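You operate a simulated robot arm through the tools that you are given. There is no shell and no other tool. Be economical: measure what you need, move in short steps, check, and stop when the job is done.

The job below is to be done with a simulated robot arm. You get a single attempt, and the scene is never put back.

Task
Move the flood plug to outlet 6 and light all three floods.
Fine: breaker 3 off first and left off, its outlet's flap shut; breaker 6 on once the plug is twisted home.

The check looks at the end state, three seconds after you hand in, the way a careful person would. Anything else that was tipped, shoved, dropped, spilled or broken makes it a failure.

Robot
A 6-joint arm with a two-finger gripper, hanging from a carriage that runs on a gantry, over the field with the corners [-1.046, -1.582], [0.334, -1.581], [0.332, 0.519], [-1.048, 0.518] (x, y) and turns from -5.463 to 6.545 rad about z. Base frame: it is fixed where the carriage stands at the start and does not move with it; the origin is on the floor, on the carriage's upright axis, x ahead of it, y to its left, z up; the surface under the hand at the start is at about z = 0.92. Units: m, rad, N and s.
With the tool pointing down near the work surface it reaches from about 0.1 to 0.5 m from the robot's upright axis, wherever it stands. Its first joint turns from -2.897 to 2.897 rad. Payload 2.45 kg.
The TCP is the grasp point between the finger pads, 0.026 m short of the fingertips. In the tool frame z runs along the fingers and y along their closing line. Largest opening 0.096 m; the body of the gripper starts 0.069 m behind the TCP.
Orientation is told as [roll, pitch, yaw] about the base's x, y, z axes, in that order, counted from this pose: with the fingers straight down and closing along the base's y, the tool's x points along the base's -x, its y along +y and its z along -z.

Tools
- The arm moves only by the tool play_rows. Its argument "plan" is text: rows parted by semicolons, each of 7 numbers parted by spaces: the shift along the tool's x, y, z in m, then the turn, a rotation vector about the tool's x, y, z in rad, then the finger opening in m, from 0 to 0.096. In form: dx dy dz ax ay az claw; .... A call has 1 to 8 rows; each row is the pose to reach, as a shift and turn from the pose commanded when the call began, along the tool's axes at that moment. Each row takes 0.2 s and may step no farther than 0.05 m and 0.15 rad from the row before; otherwise, or with a gripper value out of range, the whole call is refused. Where a pose cannot be reached the arm comes as near as it can. A force on the tool above 90 N (or 10 N above the force at the start of the call, whichever is more), or a blocked arm, ends the call early, and 0.2 s more pass. Each finger halts on what it meets, pressing with about 44 N; the grip force reading is that of the motor and also rises with nothing between the fingers. The clock runs only during rows and for 0.2 s after the last one: add rows that repeat a pose to give the fingers time. It gives the time, the measured TCP pose, the force on the tool (base axes), the opening and the grip force at its end, in the units of the frame above (readings bear some noise), with the torque about the TCP (base axes, N m) and any sound that the robot's microphone picked up.
- Cameras (640 x 400 px; columns grow to the right, rows downward): "scene" is now at [0.2527, 0.0109, 1.8361]; the picture's right is [0.20, -0.98, 0.00], its down [-0.91, -0.19, -0.36] and it looks along [0.35, 0.07, -0.93] (base axes); focal length 256 px, centre (320, 200). "wrist" rides on the gripper at [0.082, 0.003, -0.098] in the tool frame; the picture's right is [-0.04, 1.00, 0.00], its down [-0.73, -0.03, -0.68] and it looks along [-0.68, -0.03, 0.73] (tool axes); focal length 256 px, centre (320, 200). There is no depth. A picture from a camera that has moved, and an enlarged one, comes with that camera's place and axes in the base frame and with its lens.
- get_image(camera): a new picture of that camera. No time passes.
- raise_lower(by): slides the trunk up (or, below 0, down) by that many m; the arm and the scene camera ride with it, the base frame stays. It gives what a move gives, with no picture.
- drive_base(legs): drives the robot by 1 to 6 legs, each [ahead, left, turn to the left] in m, m and rad, along the robot's own axes; the way and the turn of a leg run together, so that a leg with both is an arc; at most 1.5 m and 3.142 rad a leg. The arm and the cameras ride along, it lands a little off, and it stops where it bumps. It keeps to its track: a leg is cut to what the track allows. It gives what a move gives.
- aim_head(pan, tilt): turns the head with the scene camera to pan (to the left, within 2.705 rad either way) and tilt (down, from -0.506 to 1.204), counted from straight ahead of the robot. It gives what a move gives.
- zoom(camera, box): a new picture of the part [left, top, right, bottom] of that camera's present view, enlarged. No time passes.
- close_job(): hands the job in; it is judged then, once.

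Go step by step. Nothing tells you exact positions but the pictures and the camera data: compare them with the known pose of the tool, close in by small moves and look again before you grip or let go. The budget is 120 turns and 78 pictures, counting those below and the enlarged ones. Unless the task says otherwise, let go and move clear before handing in, and close with one line.

The tools are called after "Emit:" as name(argument=value, ...) on one line, values as JSON. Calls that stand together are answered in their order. play_rows: Moves the arm, as the interface text tells. Its arguments: {"type":"object","properties":{"plan":{"type":"string"}},"required":["plan"]} The other tools are called the same way: raise_lower (by) slides the trunk up or down; drive_base (legs) drives the base; aim_head (pan, tilt) turns the head that bears the scene camera; get_image (camera) takes a picture; zoom (camera, box) takes an enlarged picture of a part of a camera's view; close_job () hands the job in.

At the start:

```text
time_s: 0.0
position: [0.4553, -0.0499, 0.9998]
ee_rot: [-0.001, -0.001, 0.0]
contact_force: [-0.1, -0.4, 0.1]
wrist_torque: [0.0, -0.02, 0.03]
finger_gap: 0.0958
gripper_force: 0.1
trunk travel left (down, up): [-0.575, 0.027]
robot x, y, heading: [0.0001, -0.0023, -0.003]
head pan, tilt: [0.206, 1.201]
```

scene: 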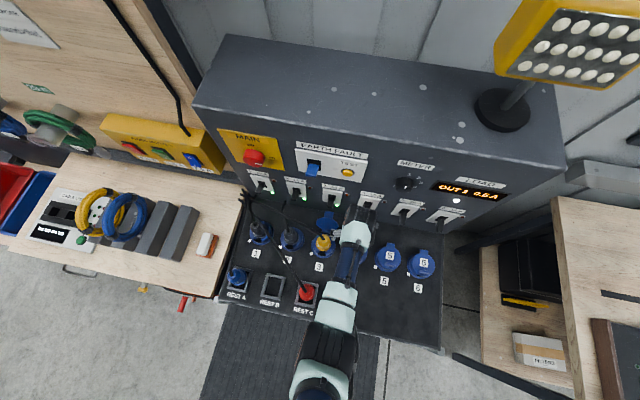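
wrist: 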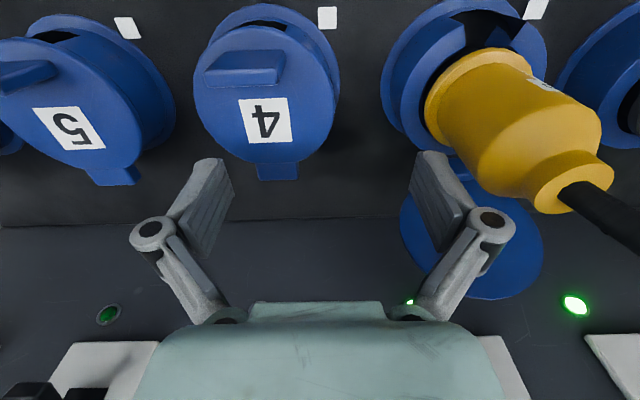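

I see a distribution box with six outlets, the yellow plug in outlet 3, breakers above and rest sockets A/B/C below. I'll zoom in to read the details first.

Emit:
zoom(camera="scene", box=[220, 120, 520, 310])

Emit:
zoom(camera="scene", box=[220, 160, 360, 250])

```text
2.11 times, centred on (370, 215) of scene
camera zoom: at [0.2527, 0.0109, 1.8361], right [0.2, -0.98, 0.0], down [-0.91, -0.19, -0.36], along [0.35, 0.07, -0.93], focal length 539 px, centre (215, 168)
```

zoom: 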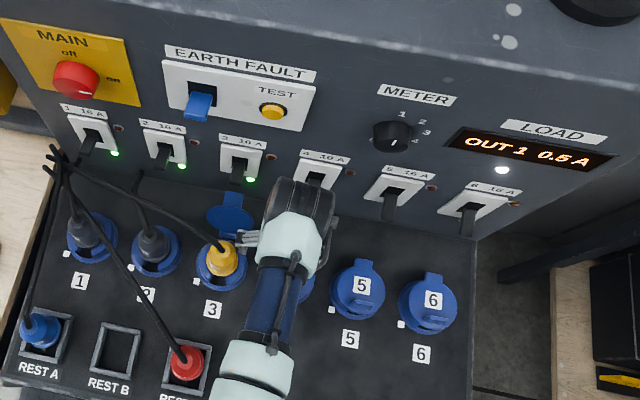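

```text
4.44 times, centred on (290, 205) of scene
camera zoom: at [0.2527, 0.0109, 1.8361], right [0.2, -0.98, 0.0], down [-0.91, -0.19, -0.36], along [0.35, 0.07, -0.93], focal length 1137 px, centre (453, 178)
```

zoom: 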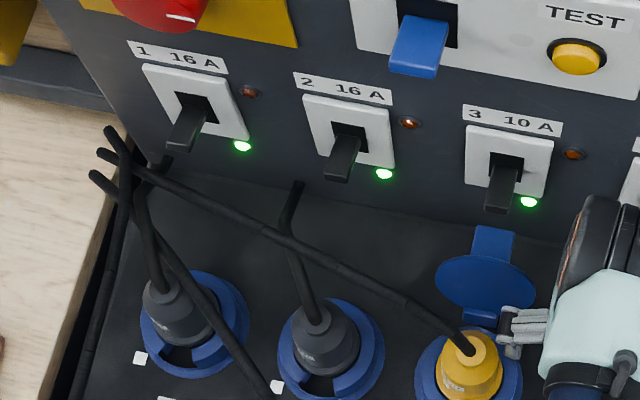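

Outlets 1–3 are live (green LEDs), the yellow plug is in 3, and the flap of 3 is hinged open toward the breakers. I'll lift the arm and back the carriage off for an unobstructed view.

Emit:
play_rows(plan="0 0 -0.04 0 0 0 0.0958; 0 0 -0.08 0 0 0 0.0958; 0 0 -0.12 0 0 0 0.0958; 0 0 -0.15 0 0 0 0.0958")

Emit:
drive_base(legs=[[-0.2, 0, 0]])

Emit:
aim_head(pan=0.0, tilt=0.85)

Emit:
get_image(camera="scene")

Emit:
get_image(camera="wrist")

```text
time_s: 1.0
position: [0.4532, -0.0482, 1.1508]
ee_rot: [-0.001, 0.003, 0.001]
contact_force: [0.1, -0.3, 0.6]
wrist_torque: [0.01, -0.01, -0.01]
finger_gap: 0.096
gripper_force: 0.0
trunk travel left (down, up): [-0.575, 0.027]
robot x, y, heading: [0.0004, 0.0, -0.002]
head pan, tilt: [0.206, 1.201]
```

```text
time_s: 2.6
position: [0.2568, -0.0498, 1.1507]
ee_rot: [-0.001, 0.0, -0.001]
contact_force: [0.2, 0.4, 0.5]
wrist_torque: [0.01, 0.0, 0.01]
finger_gap: 0.0959
gripper_force: 0.0
trunk travel left (down, up): [-0.575, 0.027]
robot x, y, heading: [-0.1992, 0.0023, -0.0]
head pan, tilt: [0.206, 1.201]
```

```text
time_s: 3.4
position: [0.2544, -0.0487, 1.1505]
ee_rot: [-0.001, 0.0, -0.001]
contact_force: [-0.3, 0.1, -0.3]
wrist_torque: [-0.02, -0.04, 0.0]
finger_gap: 0.0961
gripper_force: 0.1
trunk travel left (down, up): [-0.575, 0.027]
robot x, y, heading: [-0.2029, -0.0002, -0.003]
head pan, tilt: [0.0, 0.85]
```

```text
73 pictures are left
camera scene: at [0.0772, -0.0005, 1.8597], right [0.0, -1.0, 0.0], down [-0.75, 0.0, -0.66], along [0.66, 0.0, -0.75], focal length 256 px, centre (320, 200)
```

scene: 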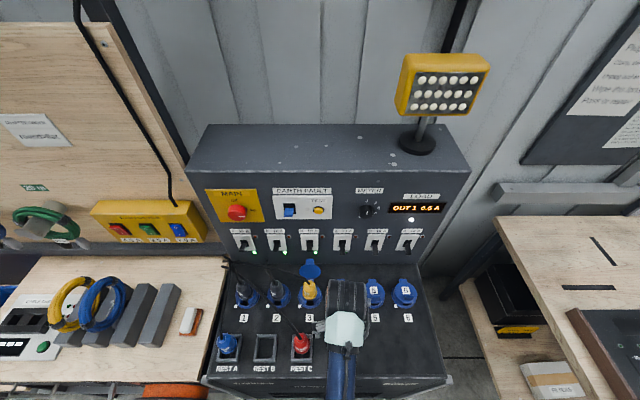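

```text
72 pictures are left
camera wrist: at [0.1739, -0.0458, 1.2485], right [0.04, 1.0, 0.0], down [0.73, -0.03, 0.68], along [0.68, -0.03, -0.73], focal length 256 px, centre (320, 200)
```

wrist: 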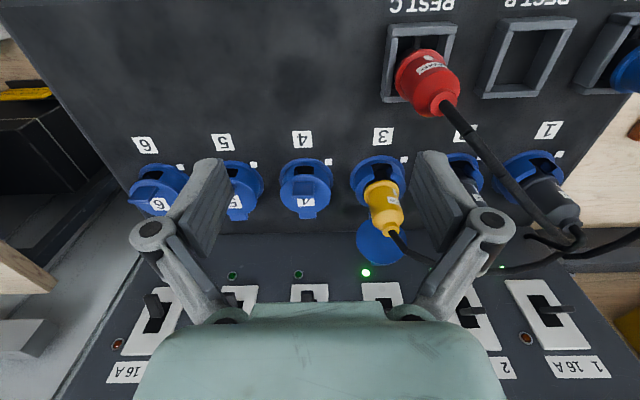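

Arm is clear. Now I'll read the breakers, the meter and the yellow box on the left with red/green/blue buttons.

Emit:
zoom(camera="scene", box=[200, 180, 340, 268])

Emit:
zoom(camera="scene", box=[320, 180, 460, 268])

Emit:
zoom(camera="scene", box=[80, 180, 240, 280])

Emit:
zoom(camera="scene", box=[200, 255, 340, 380])

```text
4.55 times, centred on (270, 224) of scene
camera zoom: at [0.0772, -0.0005, 1.8597], right [0.0, -1.0, 0.0], down [-0.75, 0.0, -0.66], along [0.66, 0.0, -0.75], focal length 1163 px, centre (547, 91)
```

zoom: 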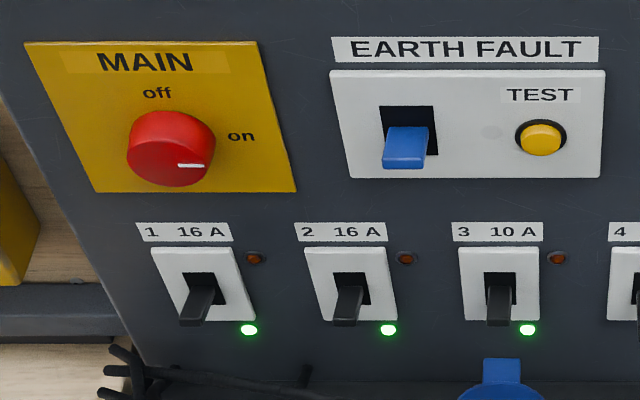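

```text
4.55 times, centred on (390, 224) of scene
camera zoom: at [0.0772, -0.0005, 1.8597], right [0.0, -1.0, 0.0], down [-0.75, 0.0, -0.66], along [0.66, 0.0, -0.75], focal length 1163 px, centre (2, 91)
```

zoom: 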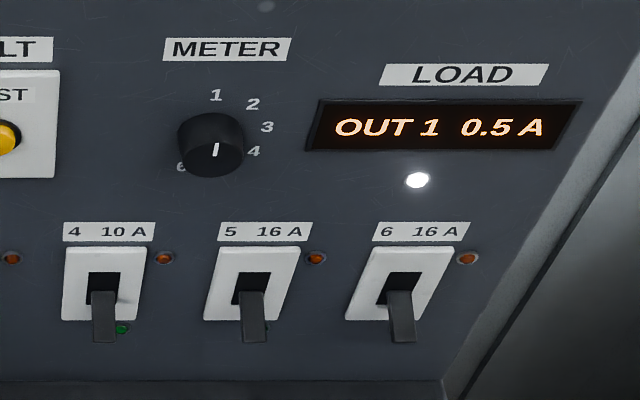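

```text
4.00 times, centred on (160, 230) of scene
camera zoom: at [0.0772, -0.0005, 1.8597], right [0.0, -1.0, 0.0], down [-0.75, 0.0, -0.66], along [0.66, 0.0, -0.75], focal length 1023 px, centre (960, 80)
```

zoom: 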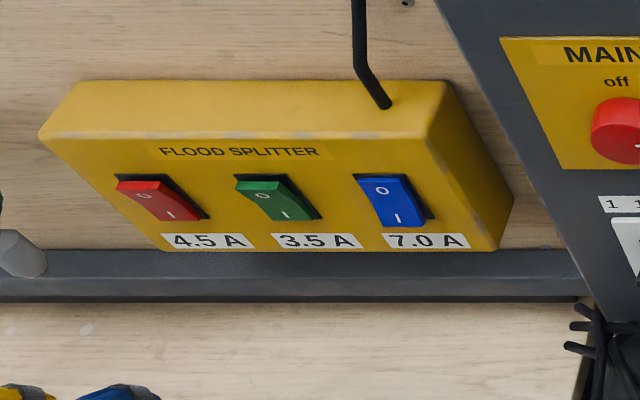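

```text
3.20 times, centred on (270, 318) of scene
camera zoom: at [0.0772, -0.0005, 1.8597], right [0.0, -1.0, 0.0], down [-0.75, 0.0, -0.66], along [0.66, 0.0, -0.75], focal length 819 px, centre (480, -176)
```

zoom: 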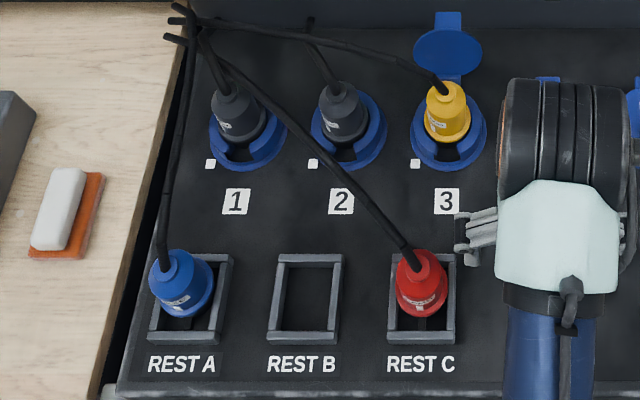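

The yellow box is the flood splitter (4.5 + 3.5 + 7.0 = 15 A, so it needs outlet 6's 16 A), and its rockers may not all be on. I'll look around for the floods and the rockers' states.

Emit:
zoom(camera="scene", box=[100, 215, 200, 250])

Emit:
aim_head(pan=0.5, tilt=0.1)

Emit:
get_image(camera="scene")

Emit:
aim_head(pan=-0.8, tilt=0.3)

Emit:
get_image(camera="scene")

```text
6.40 times, centred on (150, 232) of scene
camera zoom: at [0.0772, -0.0005, 1.8597], right [0.0, -1.0, 0.0], down [-0.75, 0.0, -0.66], along [0.66, 0.0, -0.75], focal length 1637 px, centre (1408, -8)
```

zoom: 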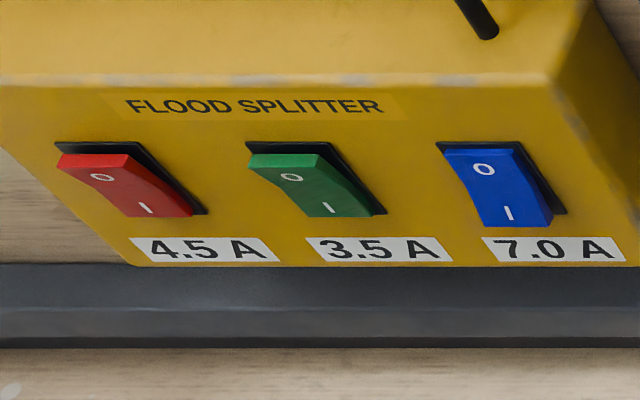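

```text
time_s: 4.5
position: [0.2552, -0.0497, 1.1494]
ee_rot: [-0.001, 0.0, 0.0]
contact_force: [0.0, 0.7, -0.2]
wrist_torque: [0.01, 0.0, 0.0]
finger_gap: 0.096
gripper_force: 0.0
trunk travel left (down, up): [-0.575, 0.027]
robot x, y, heading: [-0.1987, -0.0007, 0.004]
head pan, tilt: [0.499, 0.099]
```

```text
66 pictures are left
camera scene: at [0.0799, 0.0435, 1.9268], right [0.48, -0.88, 0.0], down [-0.09, -0.05, -0.99], along [0.87, 0.48, -0.1], focal length 256 px, centre (320, 200)
```

scene: 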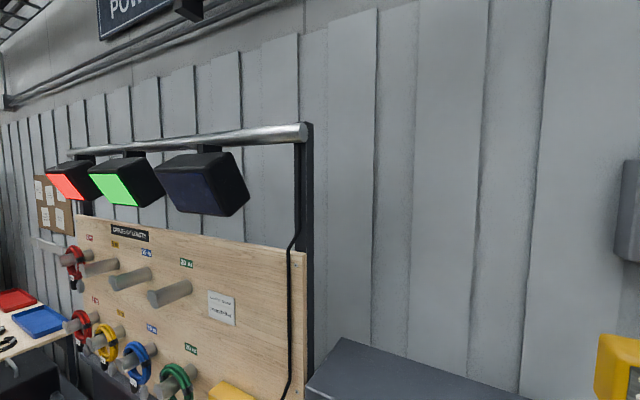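

```text
time_s: 6.0
position: [0.2555, -0.049, 1.1488]
ee_rot: [0.0, -0.001, 0.0]
contact_force: [0.2, 0.0, -0.8]
wrist_torque: [0.01, 0.0, -0.02]
finger_gap: 0.0963
gripper_force: 0.1
trunk travel left (down, up): [-0.575, 0.027]
robot x, y, heading: [-0.1995, -0.0001, -0.002]
head pan, tilt: [-0.799, 0.3]
```

```text
65 pictures are left
camera scene: at [0.0642, -0.0674, 1.9082], right [-0.72, -0.7, 0.0], down [-0.21, 0.21, -0.96], along [0.67, -0.68, -0.3], focal length 256 px, centre (320, 200)
```

scene: 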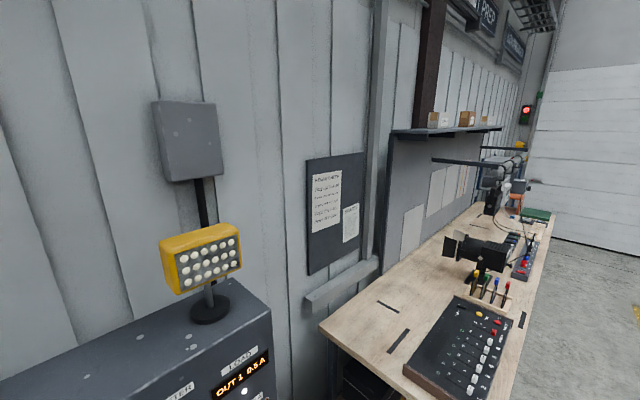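

The red and green floods are lit, blue is off, so the blue 7 A rocker must be pressed to I once the plug is on outlet 6. I'll read the notices quickly.

Emit:
zoom(camera="scene", box=[300, 160, 370, 245])

Emit:
aim_head(pan=0.7, tilt=0.5)

Emit:
get_image(camera="scene")

```text
4.71 times, centred on (335, 202) of scene
camera zoom: at [0.0642, -0.0674, 1.9082], right [-0.72, -0.7, 0.0], down [-0.21, 0.21, -0.96], along [0.67, -0.68, -0.3], focal length 1204 px, centre (249, 188)
```

zoom: 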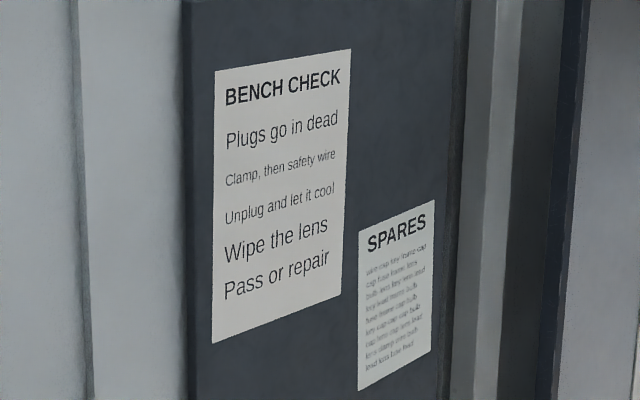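

```text
time_s: 7.6
position: [0.2563, -0.0496, 1.1501]
ee_rot: [0.002, 0.0, 0.001]
contact_force: [0.5, 0.0, -0.5]
wrist_torque: [0.02, 0.0, 0.0]
finger_gap: 0.0959
gripper_force: 0.0
trunk travel left (down, up): [-0.575, 0.027]
robot x, y, heading: [-0.1974, 0.0022, -0.002]
head pan, tilt: [0.7, 0.499]
```

```text
63 pictures are left
camera scene: at [0.0687, 0.058, 1.8898], right [0.64, -0.77, 0.0], down [-0.37, -0.31, -0.88], along [0.67, 0.56, -0.48], focal length 256 px, centre (320, 200)
```

scene: 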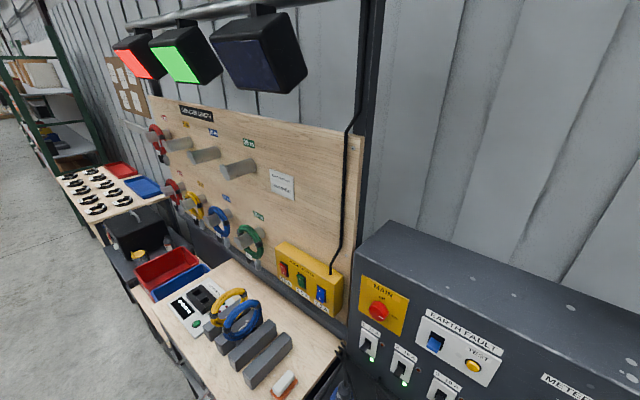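

Red and green floods are on; blue needs its rocker. Next I tilt the hand forward and drive in to view the breakers frontally with the wrist camera.

Emit:
play_rows(plan="0 0 0 0 -0.15 0 0.0958; 0 0 0 0 -0.3 0 0.0958; 0 0 0 0 -0.45 0 0.0958; 0 0 0 0 -0.6 0 0.0958")

Emit:
drive_base(legs=[[0.15, 0, 0]])

Emit:
get_image(camera="wrist")

```text
time_s: 8.6
position: [0.2564, -0.049, 1.1514]
ee_rot: [0.001, -0.604, 0.001]
contact_force: [0.6, 0.1, 1.1]
wrist_torque: [-0.01, 0.02, 0.01]
finger_gap: 0.0964
gripper_force: 0.1
trunk travel left (down, up): [-0.575, 0.027]
robot x, y, heading: [-0.1975, -0.0015, -0.0]
head pan, tilt: [0.7, 0.499]
```

```text
time_s: 10.0
position: [0.4051, -0.0483, 1.1495]
ee_rot: [0.001, -0.601, 0.0]
contact_force: [0.3, 0.8, 1.0]
wrist_torque: [0.0, -0.01, -0.04]
finger_gap: 0.0961
gripper_force: 0.1
trunk travel left (down, up): [-0.575, 0.027]
robot x, y, heading: [-0.0483, 0.0028, -0.0]
head pan, tilt: [0.7, 0.499]
```

```text
62 pictures are left
camera wrist: at [0.2825, -0.0455, 1.185], right [0.03, 1.0, 0.02], down [0.22, -0.03, 0.97], along [0.97, -0.03, -0.22], focal length 256 px, centre (320, 200)
```

wrist: 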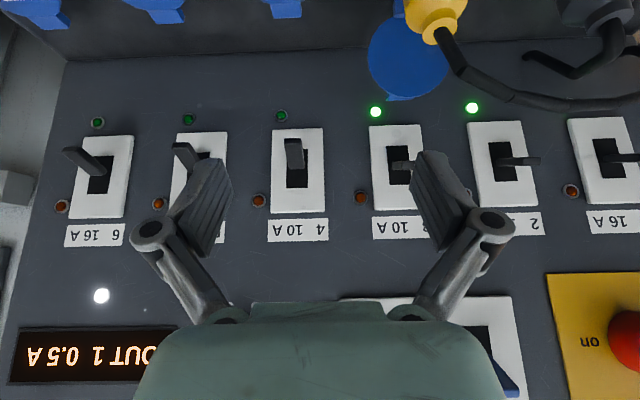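

The wrist view shows panel x≈0.56, breaker 3 at about (0.558, 0.034, 1.087), with its lever up = on and 4–6 down = off. I close the fingers and drive to just above lever 3.

Emit:
play_rows(plan="0 0 0 0 0 0 0.05; 0 0 0 0 0 0 0; 0 0 0 0 0 0 0; 0 0 0 0 0 0 0")

Emit:
drive_base(legs=[[0.08, 0.082, 0]])

Emit:
get_image(camera="wrist")

```text
time_s: 11.0
position: [0.405, -0.0479, 1.1501]
ee_rot: [0.0, -0.6, 0.001]
contact_force: [0.9, 0.7, -0.2]
wrist_torque: [0.03, -0.03, 0.01]
finger_gap: 0.0
gripper_force: 28.5
trunk travel left (down, up): [-0.575, 0.027]
robot x, y, heading: [-0.0496, -0.0002, -0.002]
head pan, tilt: [0.7, 0.499]
```

```text
time_s: 12.2
position: [0.4852, 0.0337, 1.1509]
ee_rot: [0.0, -0.599, -0.002]
contact_force: [-1.0, 0.5, 0.2]
wrist_torque: [0.01, -0.01, 0.05]
finger_gap: 0.0001
gripper_force: 28.2
trunk travel left (down, up): [-0.575, 0.027]
robot x, y, heading: [0.0316, 0.083, 0.002]
head pan, tilt: [0.7, 0.499]
```

```text
61 pictures are left
camera wrist: at [0.3624, 0.0364, 1.185], right [0.03, 1.0, 0.02], down [0.22, -0.03, 0.97], along [0.97, -0.03, -0.22], focal length 256 px, centre (320, 200)
```

wrist: 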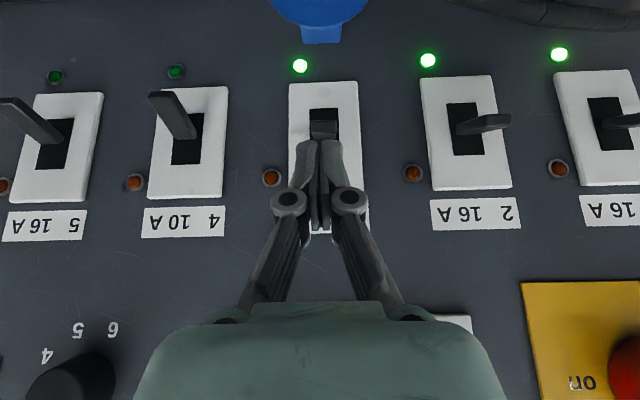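

The finger is aligned in y with lever 3. I go forward above it and press down.

Emit:
play_rows(plan="-0.0289 0.001 0.0198 0 0 0 0; -0.0148 0.001 0.0404 0 0 0 0; -0.0063 0.001 0.0528 0 0 0 0; -0.0007 0.001 0.0611 0 0 0 0; -0.0007 0.001 0.0611 0 0 0 0")

Emit:
get_image(camera="wrist")

```text
time_s: 13.4
position: [0.5209, 0.0343, 1.1032]
ee_rot: [-0.001, -0.607, 0.001]
contact_force: [-32.7, 3.0, 59.9]
wrist_torque: [0.1, 0.62, -0.09]
finger_gap: 0.006
gripper_force: 27.8
trunk travel left (down, up): [-0.575, 0.027]
robot x, y, heading: [0.0292, 0.0825, 0.002]
head pan, tilt: [0.7, 0.499]
```

```text
60 pictures are left
camera wrist: at [0.3975, 0.0375, 1.1375], right [0.03, 1.0, 0.02], down [0.22, -0.03, 0.98], along [0.98, -0.03, -0.22], focal length 256 px, centre (320, 200)
```

wrist: 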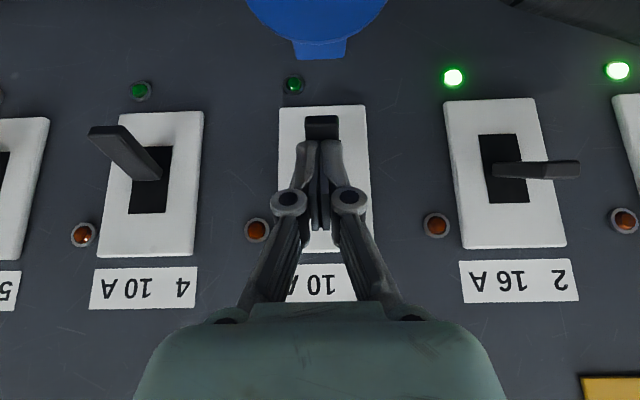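

LED 3 is dark: breaker 3 is off. I back away and swing the hand back to vertical to look at plug 3 and its outlet.

Emit:
play_rows(plan="-0.014 0 -0.0206 0 0 0 0; -0.028 0 -0.041 0 0 0 0; 0 0 -0.06 0 0.15 0 0; 0.03 0 -0.09 0 0.3 0 0; 0.03 0 -0.09 0 0.45 0 0; 0.03 0 -0.09 0 0.6 0 0.03; 0.03 0 -0.09 0 0.6 0 0.06;0.03 0 -0.09 0 0.6 0 0.096")

Emit:
drive_base(legs=[[-0.12, 0, 0]])

Emit:
get_image(camera="wrist")

```text
time_s: 15.2
position: [0.4447, 0.0339, 1.1575]
ee_rot: [0.0, 0.003, 0.001]
contact_force: [0.6, -0.1, -0.1]
wrist_torque: [-0.01, 0.01, 0.03]
finger_gap: 0.0953
gripper_force: 0.0
trunk travel left (down, up): [-0.575, 0.027]
robot x, y, heading: [0.0349, 0.0751, 0.0]
head pan, tilt: [0.7, 0.499]
```

```text
time_s: 16.4
position: [0.325, 0.0348, 1.1568]
ee_rot: [0.003, -0.001, 0.0]
contact_force: [0.5, -0.2, 0.0]
wrist_torque: [0.04, -0.01, -0.01]
finger_gap: 0.0959
gripper_force: 0.1
trunk travel left (down, up): [-0.575, 0.027]
robot x, y, heading: [-0.0887, 0.0822, -0.001]
head pan, tilt: [0.7, 0.499]
```

```text
59 pictures are left
camera wrist: at [0.244, 0.0372, 1.2557], right [0.04, 1.0, 0.0], down [0.73, -0.03, 0.68], along [0.68, -0.03, -0.73], focal length 256 px, centre (320, 200)
```

wrist: 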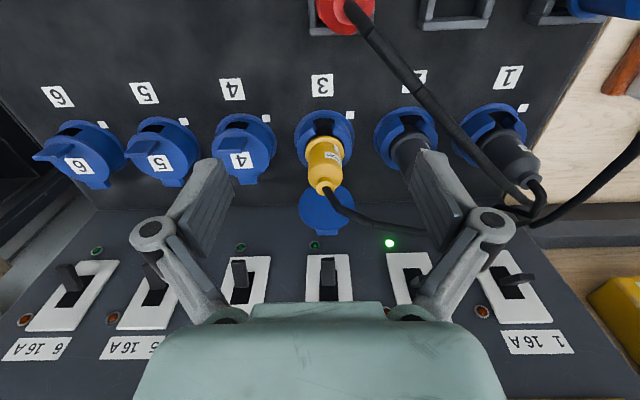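

Breaker 3 off is confirmed. Zooming on the plug and the flap of outlet 6.

Emit:
zoom(camera="wrist", box=[270, 90, 390, 240])

Emit:
zoom(camera="wrist", box=[20, 70, 200, 200])

```text
2.67 times, centred on (330, 165) of wrist
camera zoom: at [0.244, 0.0372, 1.2557], right [0.04, 1.0, 0.0], down [0.73, -0.03, 0.68], along [0.68, -0.03, -0.73], focal length 683 px, centre (293, 293)
```

zoom: 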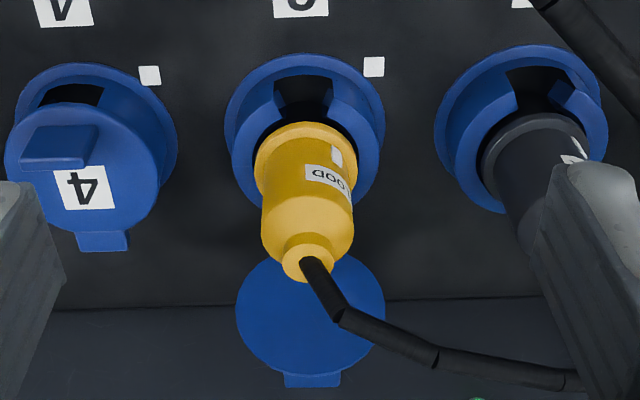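

```text
3.08 times, centred on (110, 135) of wrist
camera zoom: at [0.244, 0.0372, 1.2557], right [0.04, 1.0, 0.0], down [0.73, -0.03, 0.68], along [0.68, -0.03, -0.73], focal length 788 px, centre (966, 400)
```

zoom: 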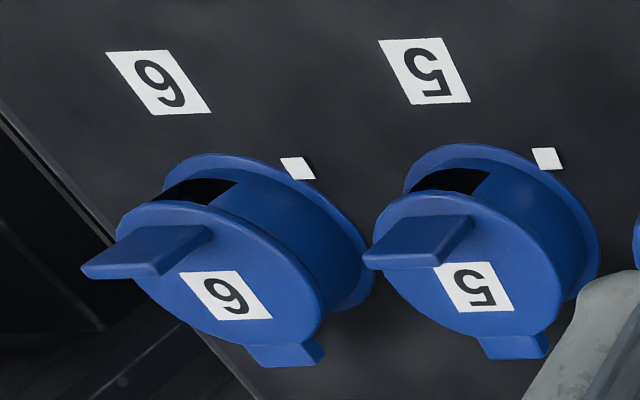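

The plug is labelled FLOOD and carries a white tick; each outlet has a white square mark. I want top-down views from the head camera.

Emit:
aim_head(pan=0.0, tilt=1.0)

Emit:
get_image(camera="scene")

```text
time_s: 17.5
position: [0.325, 0.0342, 1.1581]
ee_rot: [0.0, 0.0, -0.002]
contact_force: [0.7, -0.8, -0.2]
wrist_torque: [0.02, 0.03, 0.01]
finger_gap: 0.0959
gripper_force: 0.2
trunk travel left (down, up): [-0.575, 0.027]
robot x, y, heading: [-0.0913, 0.0814, -0.001]
head pan, tilt: [0.0, 1.0]
```

```text
56 pictures are left
camera scene: at [0.1791, 0.0814, 1.8487], right [0.0, -1.0, 0.0], down [-0.84, 0.0, -0.54], along [0.54, 0.0, -0.84], focal length 256 px, centre (320, 200)
```

scene: 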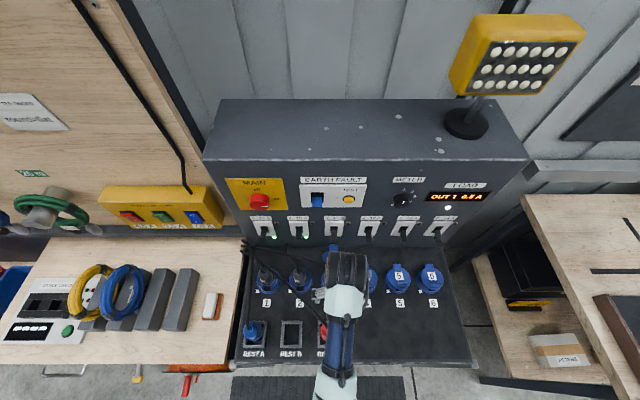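

Emit:
zoom(camera="scene", box=[248, 238, 343, 308])

Emit:
zoom(camera="scene", box=[365, 250, 460, 310])

```text
5.71 times, centred on (296, 273) of scene
camera zoom: at [0.1791, 0.0814, 1.8487], right [0.0, -1.0, 0.0], down [-0.84, 0.0, -0.54], along [0.54, 0.0, -0.84], focal length 1462 px, centre (460, -217)
```

zoom: 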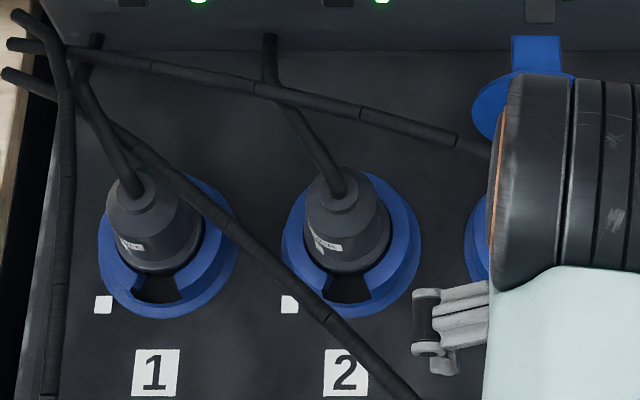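

```text
6.67 times, centred on (412, 280) of scene
camera zoom: at [0.1791, 0.0814, 1.8487], right [0.0, -1.0, 0.0], down [-0.84, 0.0, -0.54], along [0.54, 0.0, -0.84], focal length 1706 px, centre (-297, -333)
```

zoom: 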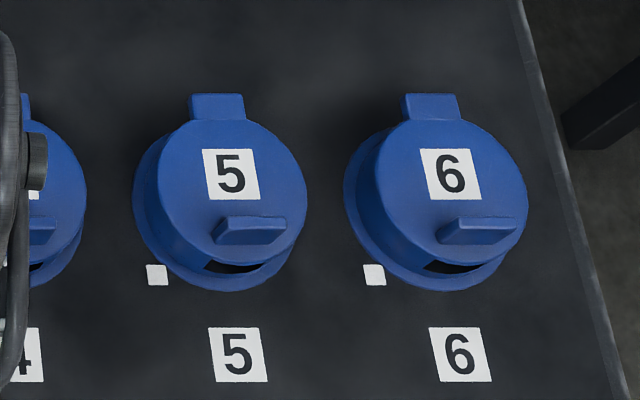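

The plugs in 1 and 2 show the home orientation: tick toward the white square, near-left at 45°. The flap of 6 has an upstanding tab on its near edge with the hinge at the back. I move over to outlet 6 for a close look.

Emit:
drive_base(legs=[[0.045, -0.327, 0]])

Emit:
play_rows(plan="0 0 0.04 0 0 0 0.096; 0 0 0.07 0 0 0 0.096")

Emit:
get_image(camera="wrist")

Emit:
get_image(camera="scene")

```text
time_s: 19.7
position: [0.3712, -0.2942, 1.157]
ee_rot: [-0.001, 0.0, -0.001]
contact_force: [-0.5, -0.1, 0.2]
wrist_torque: [-0.01, 0.0, -0.01]
finger_gap: 0.0958
gripper_force: 0.0
trunk travel left (down, up): [-0.575, 0.027]
robot x, y, heading: [-0.0427, -0.2447, -0.001]
head pan, tilt: [0.0, 1.0]
```

```text
time_s: 20.3
position: [0.3712, -0.2927, 1.087]
ee_rot: [0.001, 0.0, -0.001]
contact_force: [0.7, 0.3, 0.3]
wrist_torque: [-0.01, -0.01, 0.02]
finger_gap: 0.096
gripper_force: 0.1
trunk travel left (down, up): [-0.575, 0.027]
robot x, y, heading: [-0.0436, -0.2451, 0.0]
head pan, tilt: [0.0, 1.0]
```

```text
53 pictures are left
camera wrist: at [0.2888, -0.2906, 1.185], right [0.04, 1.0, 0.0], down [0.73, -0.03, 0.68], along [0.68, -0.03, -0.73], focal length 256 px, centre (320, 200)
```

wrist: 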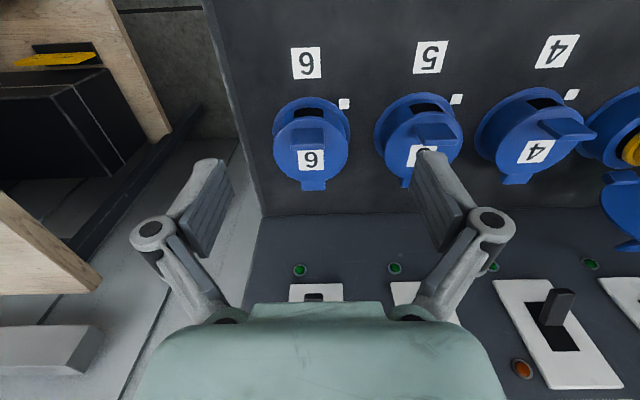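

```text
52 pictures are left
camera scene: at [0.2239, -0.247, 1.8487], right [0.0, -1.0, 0.0], down [-0.84, 0.0, -0.54], along [0.54, 0.0, -0.84], focal length 256 px, centre (320, 200)
```

scene: 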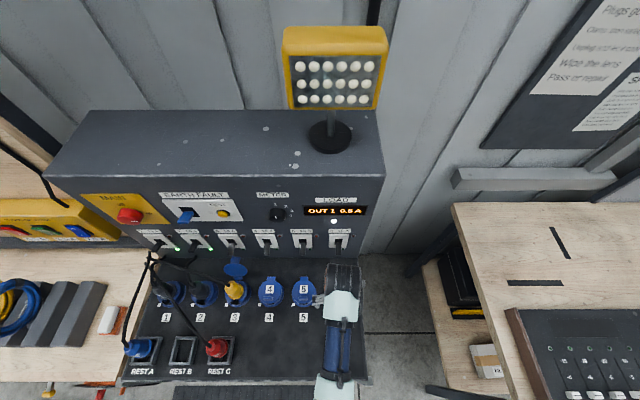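

Emit:
zoom(camera="wrist", box=[255, 80, 375, 200])

Emit:
zoom(camera="scene", box=[180, 250, 320, 330])

```text
3.33 times, centred on (315, 140) of wrist
camera zoom: at [0.2888, -0.2906, 1.185], right [0.04, 1.0, 0.0], down [0.73, -0.03, 0.68], along [0.68, -0.03, -0.73], focal length 853 px, centre (337, 400)
```

zoom: 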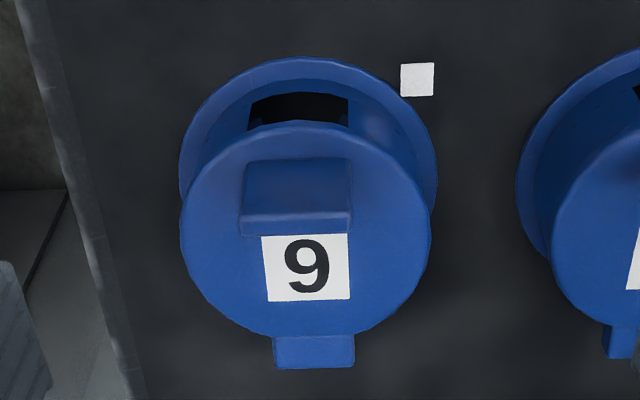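

```text
4.57 times, centred on (250, 290) of scene
camera zoom: at [0.2239, -0.247, 1.8487], right [0.0, -1.0, 0.0], down [-0.84, 0.0, -0.54], along [0.54, 0.0, -0.84], focal length 1170 px, centre (640, -211)
```

zoom: 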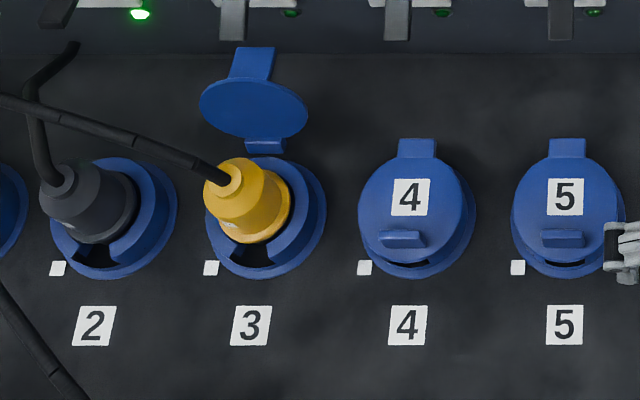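

Outlet spacing works out at 0.113 m: outlet 3 at about (0.425, 0.034), outlet 6 at about (0.425, −0.305). Its lid tab is about 32 mm wide near x≈0.404. I bring the carriage closer and lower the hand over the tab.

Emit:
drive_base(legs=[[0.08, 0.0, 0]])

Emit:
play_rows(plan="0.025 -0.012 0.025 0 0 0 0.07; 0.047 -0.012 0.05 0 0 0 0.06; 0.047 -0.012 0.05 0 0 0 0.06")

Emit:
get_image(camera="wrist")

```text
time_s: 21.3
position: [0.4503, -0.2925, 1.0882]
ee_rot: [-0.002, 0.0, 0.0]
contact_force: [-0.6, -0.1, -0.3]
wrist_torque: [0.0, -0.01, -0.01]
finger_gap: 0.0961
gripper_force: 0.1
trunk travel left (down, up): [-0.575, 0.027]
robot x, y, heading: [0.0373, -0.246, -0.0]
head pan, tilt: [0.0, 1.0]
```

```text
time_s: 22.1
position: [0.4023, -0.3049, 1.0371]
ee_rot: [0.002, -0.001, 0.0]
contact_force: [1.1, 0.4, 0.2]
wrist_torque: [-0.04, 0.02, -0.04]
finger_gap: 0.0601
gripper_force: 0.1
trunk travel left (down, up): [-0.575, 0.027]
robot x, y, heading: [0.0378, -0.2468, -0.001]
head pan, tilt: [0.0, 1.0]
```

```text
49 pictures are left
camera wrist: at [0.3204, -0.3021, 1.135], right [0.04, 1.0, 0.0], down [0.73, -0.03, 0.68], along [0.68, -0.03, -0.73], focal length 256 px, centre (320, 200)
```

wrist: 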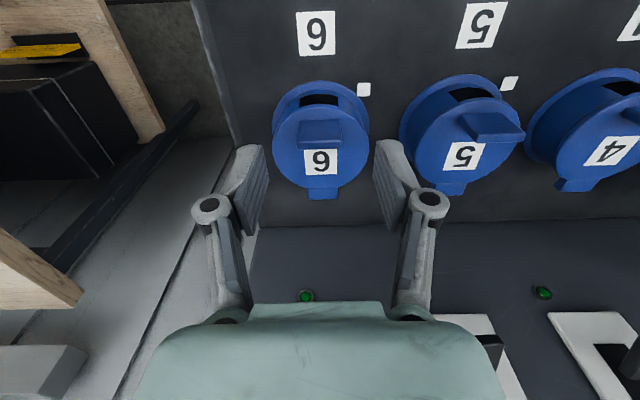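

The hand is centred over the tab in y. I lower it to TCP z≈0.998 and test the grip on the tab's sides.

Emit:
play_rows(plan="-0.002 0 0.02 0 0 0 0.06; -0.002 0 0.039 0 0 0 0.06; -0.002 0 0.039 0 0 0 0.06; -0.002 0 0.039 0 0 0 0.02; -0.002 0 0.039 0 0 0 0.02;-0.002 0 0.039 0 0 0 0.02")

Emit:
get_image(camera="wrist")

```text
time_s: 23.5
position: [0.4044, -0.3059, 0.9972]
ee_rot: [-0.001, 0.001, 0.0]
contact_force: [0.7, -3.9, -2.8]
wrist_torque: [-0.12, 0.16, 0.0]
finger_gap: 0.0292
gripper_force: 45.2
trunk travel left (down, up): [-0.575, 0.027]
robot x, y, heading: [0.0343, -0.2493, -0.002]
head pan, tilt: [0.0, 1.0]
```

```text
48 pictures are left
camera wrist: at [0.3229, -0.3027, 1.0964], right [0.04, 1.0, 0.0], down [0.73, -0.03, 0.68], along [0.68, -0.03, -0.73], focal length 256 px, centre (320, 200)
```

wrist: 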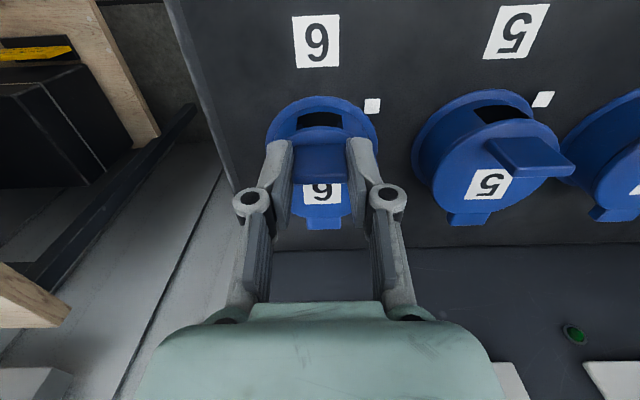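

The tab is gripped (gap 29 mm). I swing the lid open along its hinge arc, first half first.

Emit:
play_rows(plan="-0.0068 0 -0.0146 0 -0.075 0 0.02; -0.0167 0 -0.0267 0 -0.15 0 0.02; -0.029 0 -0.0361 0 -0.225 0 0.02; -0.0432 0 -0.0422 0 -0.3 0 0.02")

Emit:
get_image(camera="wrist")

```text
time_s: 24.5
position: [0.4443, -0.3066, 1.0392]
ee_rot: [0.0, -0.298, 0.001]
contact_force: [-22.1, -2.2, 10.6]
wrist_torque: [-0.06, 1.54, -0.02]
finger_gap: 0.0286
gripper_force: 45.1
trunk travel left (down, up): [-0.575, 0.027]
robot x, y, heading: [0.0346, -0.2491, -0.003]
head pan, tilt: [0.0, 1.0]
```

```text
47 pictures are left
camera wrist: at [0.338, -0.3029, 1.1099], right [0.04, 1.0, 0.01], down [0.5, -0.03, 0.86], along [0.86, -0.03, -0.5], focal length 256 px, centre (320, 200)
```

wrist: 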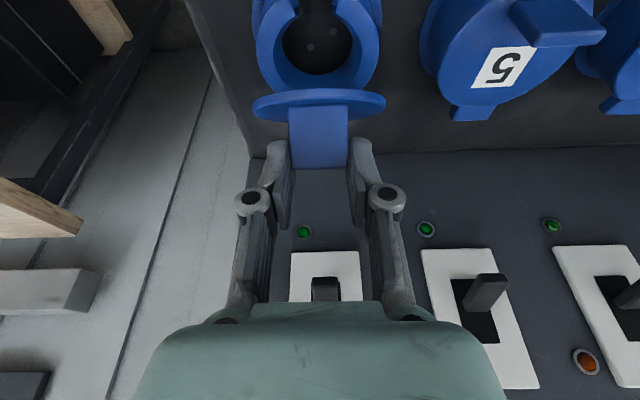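

The lid is at ~51° and following nicely. Continuing the arc past vertical.

Emit:
play_rows(plan="-0.0146 0 0.0020 0 -0.075 0 0.02; -0.0280 0 0.0077 0 -0.15 0 0.02; -0.0398 0 0.0168 0 -0.225 0 0.02; -0.0467 0 0.0251 0 -0.3 0 0.02")

Emit:
get_image(camera="wrist")

```text
time_s: 25.5
position: [0.5015, -0.3064, 1.0309]
ee_rot: [-0.001, -0.604, 0.0]
contact_force: [-1.4, -0.3, 11.9]
wrist_torque: [0.02, 0.36, -0.03]
finger_gap: 0.0281
gripper_force: 22.8
trunk travel left (down, up): [-0.575, 0.027]
robot x, y, heading: [0.036, -0.2464, 0.003]
head pan, tilt: [0.0, 1.0]
```

```text
46 pictures are left
camera wrist: at [0.3784, -0.3027, 1.0655], right [0.03, 1.0, 0.02], down [0.22, -0.03, 0.98], along [0.98, -0.03, -0.22], focal length 256 px, centre (320, 200)
```

wrist: 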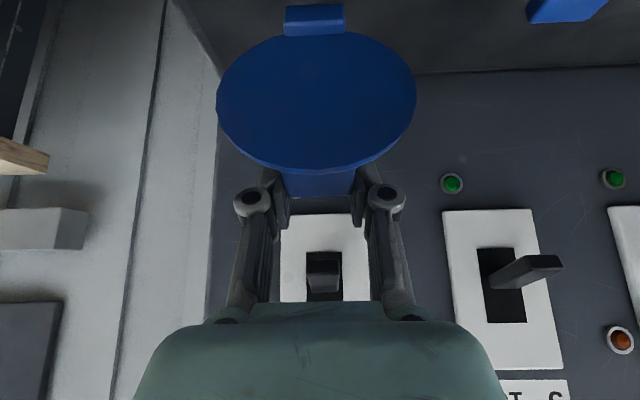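

The lid is past vertical. I release and rise straight up, then check that it stays.

Emit:
play_rows(plan="0 0 0 0 0 0 0.05; 0 0 0 0 0 0 0.05; -0.0198 0 -0.0289 0 0 0 0.05; -0.0396 0 -0.0578 0 0 0 0.05; -0.0396 0 -0.0978 0 0.15 0 0.05; -0.0396 0 -0.1278 0 0.3 0 0.06; -0.02 0 -0.15 0 0.45 0 0.07; 0 0 -0.15 0 0.6 0 0.07")

Emit:
get_image(camera="wrist")

Emit:
get_image(camera="scene")

```text
time_s: 27.3
position: [0.4173, -0.305, 1.153]
ee_rot: [0.0, -0.001, 0.001]
contact_force: [0.5, 0.7, -0.4]
wrist_torque: [-0.01, -0.01, -0.02]
finger_gap: 0.0697
gripper_force: 0.2
trunk travel left (down, up): [-0.575, 0.027]
robot x, y, heading: [0.0356, -0.2473, 0.002]
head pan, tilt: [0.0, 1.0]
```

```text
45 pictures are left
camera wrist: at [0.3341, -0.3018, 1.2518], right [0.04, 1.0, 0.0], down [0.73, -0.03, 0.68], along [0.68, -0.03, -0.73], focal length 256 px, centre (320, 200)
```

wrist: 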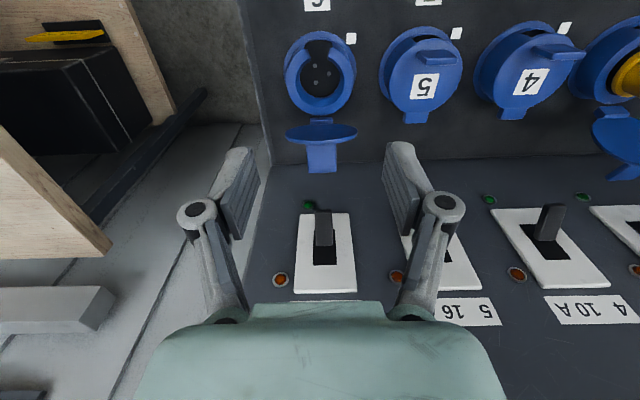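

```text
44 pictures are left
camera scene: at [0.3035, -0.2469, 1.8487], right [0.0, -1.0, 0.0], down [-0.84, 0.0, -0.54], along [0.54, 0.0, -0.84], focal length 256 px, centre (320, 200)
```

scene: 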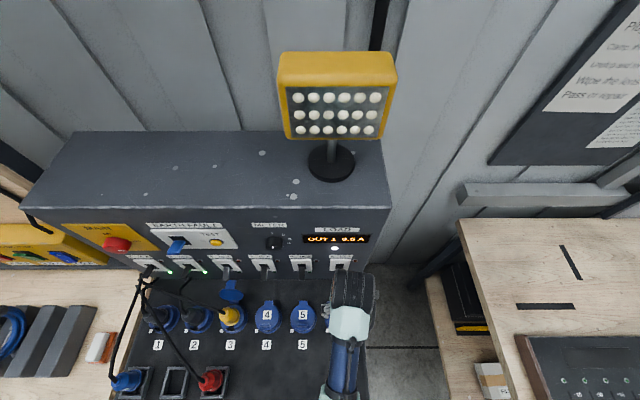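

Flap 6 stands open like flap 3, exposing the socket with its notch toward the front. Now I go over the plug at outlet 3 and yaw the hand +55° so the fingers stay clear of the cable.

Emit:
drive_base(legs=[[0.008, 0.339, 0]])

Emit:
play_rows(plan="0 0 0 0 0 -0.14 0.07; 0 0 0 0 0 -0.28 0.07; 0 0 0 0 0 -0.42 0.07; 0 0 0 0 0 -0.56 0.07; 0 0 0 0 0 -0.70 0.07; 0 0 0 0 0 -0.84 0.07; 0 0 0.01 0 0 -0.96 0.07; 0 0 0.02 0 0 -0.96 0.07")

Emit:
get_image(camera="wrist")

```text
time_s: 29.6
position: [0.4241, 0.031, 1.1537]
ee_rot: [-0.001, -0.003, -0.002]
contact_force: [0.0, -0.4, -0.1]
wrist_torque: [0.02, 0.0, 0.01]
finger_gap: 0.0702
gripper_force: 0.0
trunk travel left (down, up): [-0.575, 0.027]
robot x, y, heading: [0.0418, 0.0903, -0.004]
head pan, tilt: [0.0, 1.0]
```

```text
time_s: 31.4
position: [0.4251, 0.0321, 1.134]
ee_rot: [-0.002, 0.0, 0.959]
contact_force: [0.5, 1.1, 0.3]
wrist_torque: [-0.05, -0.01, -0.01]
finger_gap: 0.0703
gripper_force: 0.0
trunk travel left (down, up): [-0.575, 0.027]
robot x, y, heading: [0.0455, 0.0936, 0.0]
head pan, tilt: [0.0, 1.0]
```

```text
43 pictures are left
camera wrist: at [0.375, -0.0332, 1.2312], right [-0.8, 0.61, 0.0], down [0.44, 0.58, 0.68], along [0.41, 0.54, -0.73], focal length 256 px, centre (320, 200)
```

wrist: 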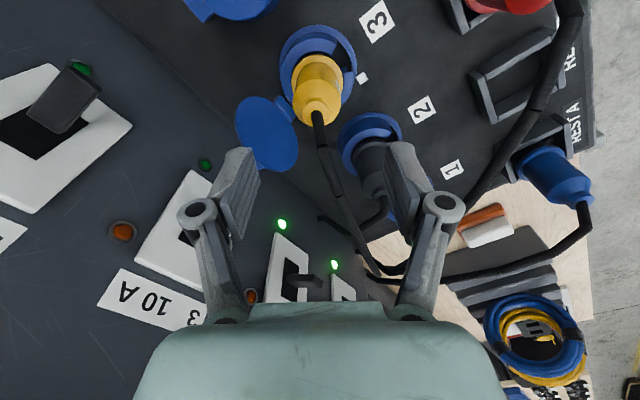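

The plug sits nearly centred between the fingers, with the cable exiting sideways. Zoom for exact centring.

Emit:
zoom(camera="wrist", box=[260, 10, 380, 140])

```text
3.08 times, centred on (320, 75) of wrist
camera zoom: at [0.375, -0.0332, 1.2312], right [-0.8, 0.61, 0.0], down [0.44, 0.58, 0.68], along [0.41, 0.54, -0.73], focal length 788 px, centre (320, 585)
```

zoom: 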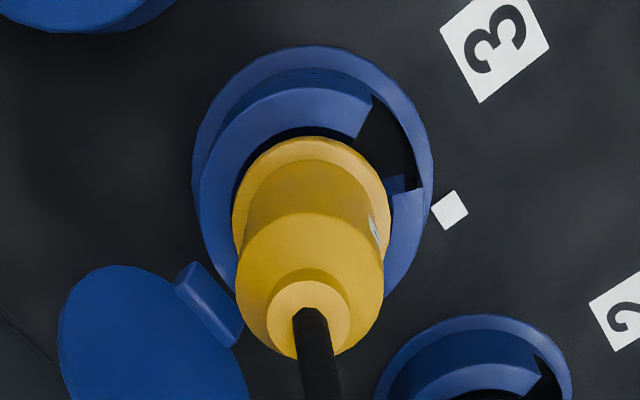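

Plug axis is offset only ~2.5 mm; its tick faces the square (locked). I lower with a 56 mm opening, correcting the offset, and grip.

Emit:
play_rows(plan="0.001 -0.0025 0.03 0 0 0 0.056; 0.001 -0.0025 0.06 0 0 0 0.056; 0.001 -0.0025 0.09 0 0 0 0.056; 0.001 -0.0025 0.122 0 0 0 0.056; 0.001 -0.0025 0.122 0 0 0 0.056")

Emit:
get_image(camera="wrist")

```text
time_s: 32.6
position: [0.4267, 0.0286, 1.012]
ee_rot: [-0.001, 0.0, 0.958]
contact_force: [0.2, 0.4, -0.9]
wrist_torque: [0.03, 0.0, -0.01]
finger_gap: 0.0561
gripper_force: 0.1
trunk travel left (down, up): [-0.575, 0.027]
robot x, y, heading: [0.0484, 0.093, -0.008]
head pan, tilt: [0.0, 1.0]
```

```text
41 pictures are left
camera wrist: at [0.3765, -0.0362, 1.1098], right [-0.79, 0.61, 0.0], down [0.44, 0.58, 0.68], along [0.41, 0.54, -0.73], focal length 256 px, centre (320, 200)
```

wrist: 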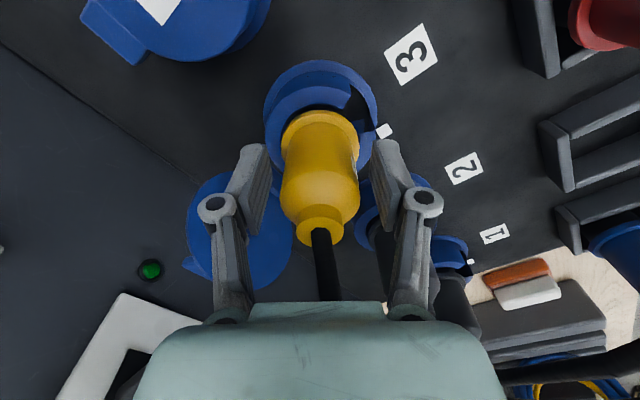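

Centred. Closing the grip.

Emit:
play_rows(plan="0 0 0 0 0 0 0.04; 0 0 0 0 0 0 0.03; 0 0 0 0 0 0 0.03; 0 0 0 0 0 0 0.03")

```text
time_s: 33.6
position: [0.4262, 0.0299, 1.0123]
ee_rot: [-0.001, 0.0, 0.959]
contact_force: [0.0, -0.6, -0.7]
wrist_torque: [-0.04, 0.0, 0.01]
finger_gap: 0.0405
gripper_force: 44.3
trunk travel left (down, up): [-0.575, 0.027]
robot x, y, heading: [0.0438, 0.0905, -0.004]
head pan, tilt: [0.0, 1.0]
```

Firm grip with no side load. Now untwisting counter-clockwise a bit, checking torque.

Emit:
play_rows(plan="0 0 0 0 0 -0.1 0.03; 0 0 0 0 0 -0.2 0.03; 0 0 0 0 0 -0.3 0.03")

Emit:
get_image(camera="wrist")

```text
time_s: 34.4
position: [0.4265, 0.0289, 1.0121]
ee_rot: [-0.002, 0.0, 1.258]
contact_force: [0.2, -0.1, 0.3]
wrist_torque: [0.0, -0.03, -0.03]
finger_gap: 0.0404
gripper_force: 43.7
trunk travel left (down, up): [-0.575, 0.027]
robot x, y, heading: [0.0449, 0.0944, -0.004]
head pan, tilt: [0.0, 1.0]
```

```text
40 pictures are left
camera wrist: at [0.3979, -0.0477, 1.1097], right [-0.94, 0.34, 0.0], down [0.25, 0.69, 0.68], along [0.24, 0.64, -0.73], focal length 256 px, centre (320, 200)
```

wrist: 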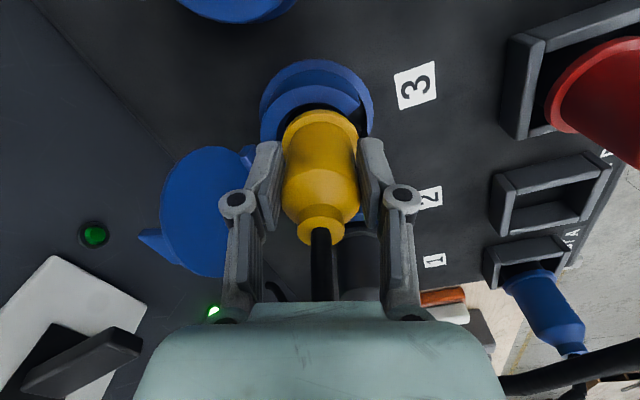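

It turns freely. Continuing to 45° total.

Emit:
play_rows(plan="0 0 0 0 0 -0.12 0.03; 0 0 0 0 0 -0.25 0.03; 0 0 0 0 0 -0.37 0.03; 0 0 0 0 0 -0.485 0.03")

Emit:
zoom(camera="wrist", box=[230, 40, 410, 270])

```text
time_s: 35.4
position: [0.4296, 0.0277, 1.012]
ee_rot: [-0.005, 0.004, 1.744]
contact_force: [10.4, -4.4, 0.4]
wrist_torque: [-0.35, -0.67, -0.1]
finger_gap: 0.0401
gripper_force: 44.1
trunk travel left (down, up): [-0.575, 0.027]
robot x, y, heading: [0.0483, 0.0887, -0.003]
head pan, tilt: [0.0, 1.0]
```

```text
1.74 times, centred on (320, 155) of wrist
camera zoom: at [0.4391, -0.0528, 1.1108], right [-0.99, -0.13, -0.01], down [-0.1, 0.73, 0.68], along [-0.09, 0.67, -0.74], focal length 445 px, centre (320, 278)
```

zoom: 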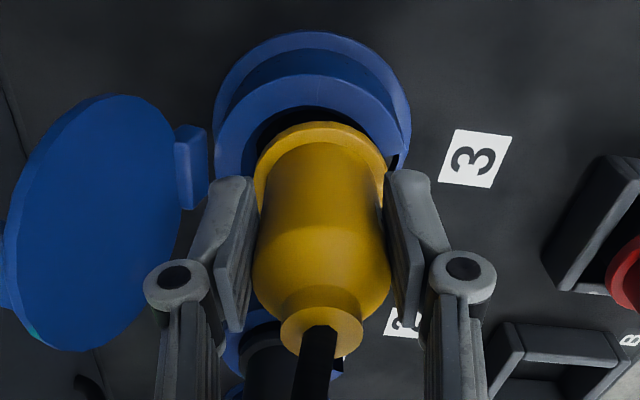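

A small side force appeared, otherwise fine. I try a gentle lift.

Emit:
play_rows(plan="0 0 -0.005 0 0 0 0.03; 0 0 -0.012 0 0 0 0.03")

Emit:
get_image(camera="wrist")

```text
time_s: 36.0
position: [0.4282, 0.0262, 1.0255]
ee_rot: [-0.006, 0.005, 1.743]
contact_force: [9.9, -8.5, -6.6]
wrist_torque: [-0.76, -0.95, 0.01]
finger_gap: 0.0399
gripper_force: 44.5
trunk travel left (down, up): [-0.575, 0.027]
robot x, y, heading: [0.0436, 0.0909, -0.001]
head pan, tilt: [0.0, 1.0]
```

```text
38 pictures are left
camera wrist: at [0.4381, -0.0536, 1.1227], right [-0.99, -0.13, 0.0], down [-0.1, 0.73, 0.68], along [-0.09, 0.67, -0.74], focal length 256 px, centre (320, 200)
```

wrist: 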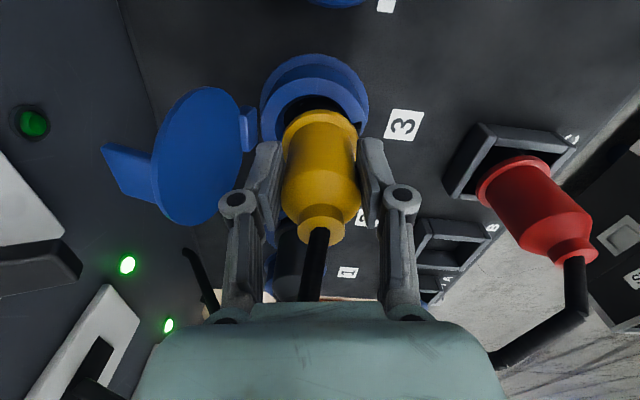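

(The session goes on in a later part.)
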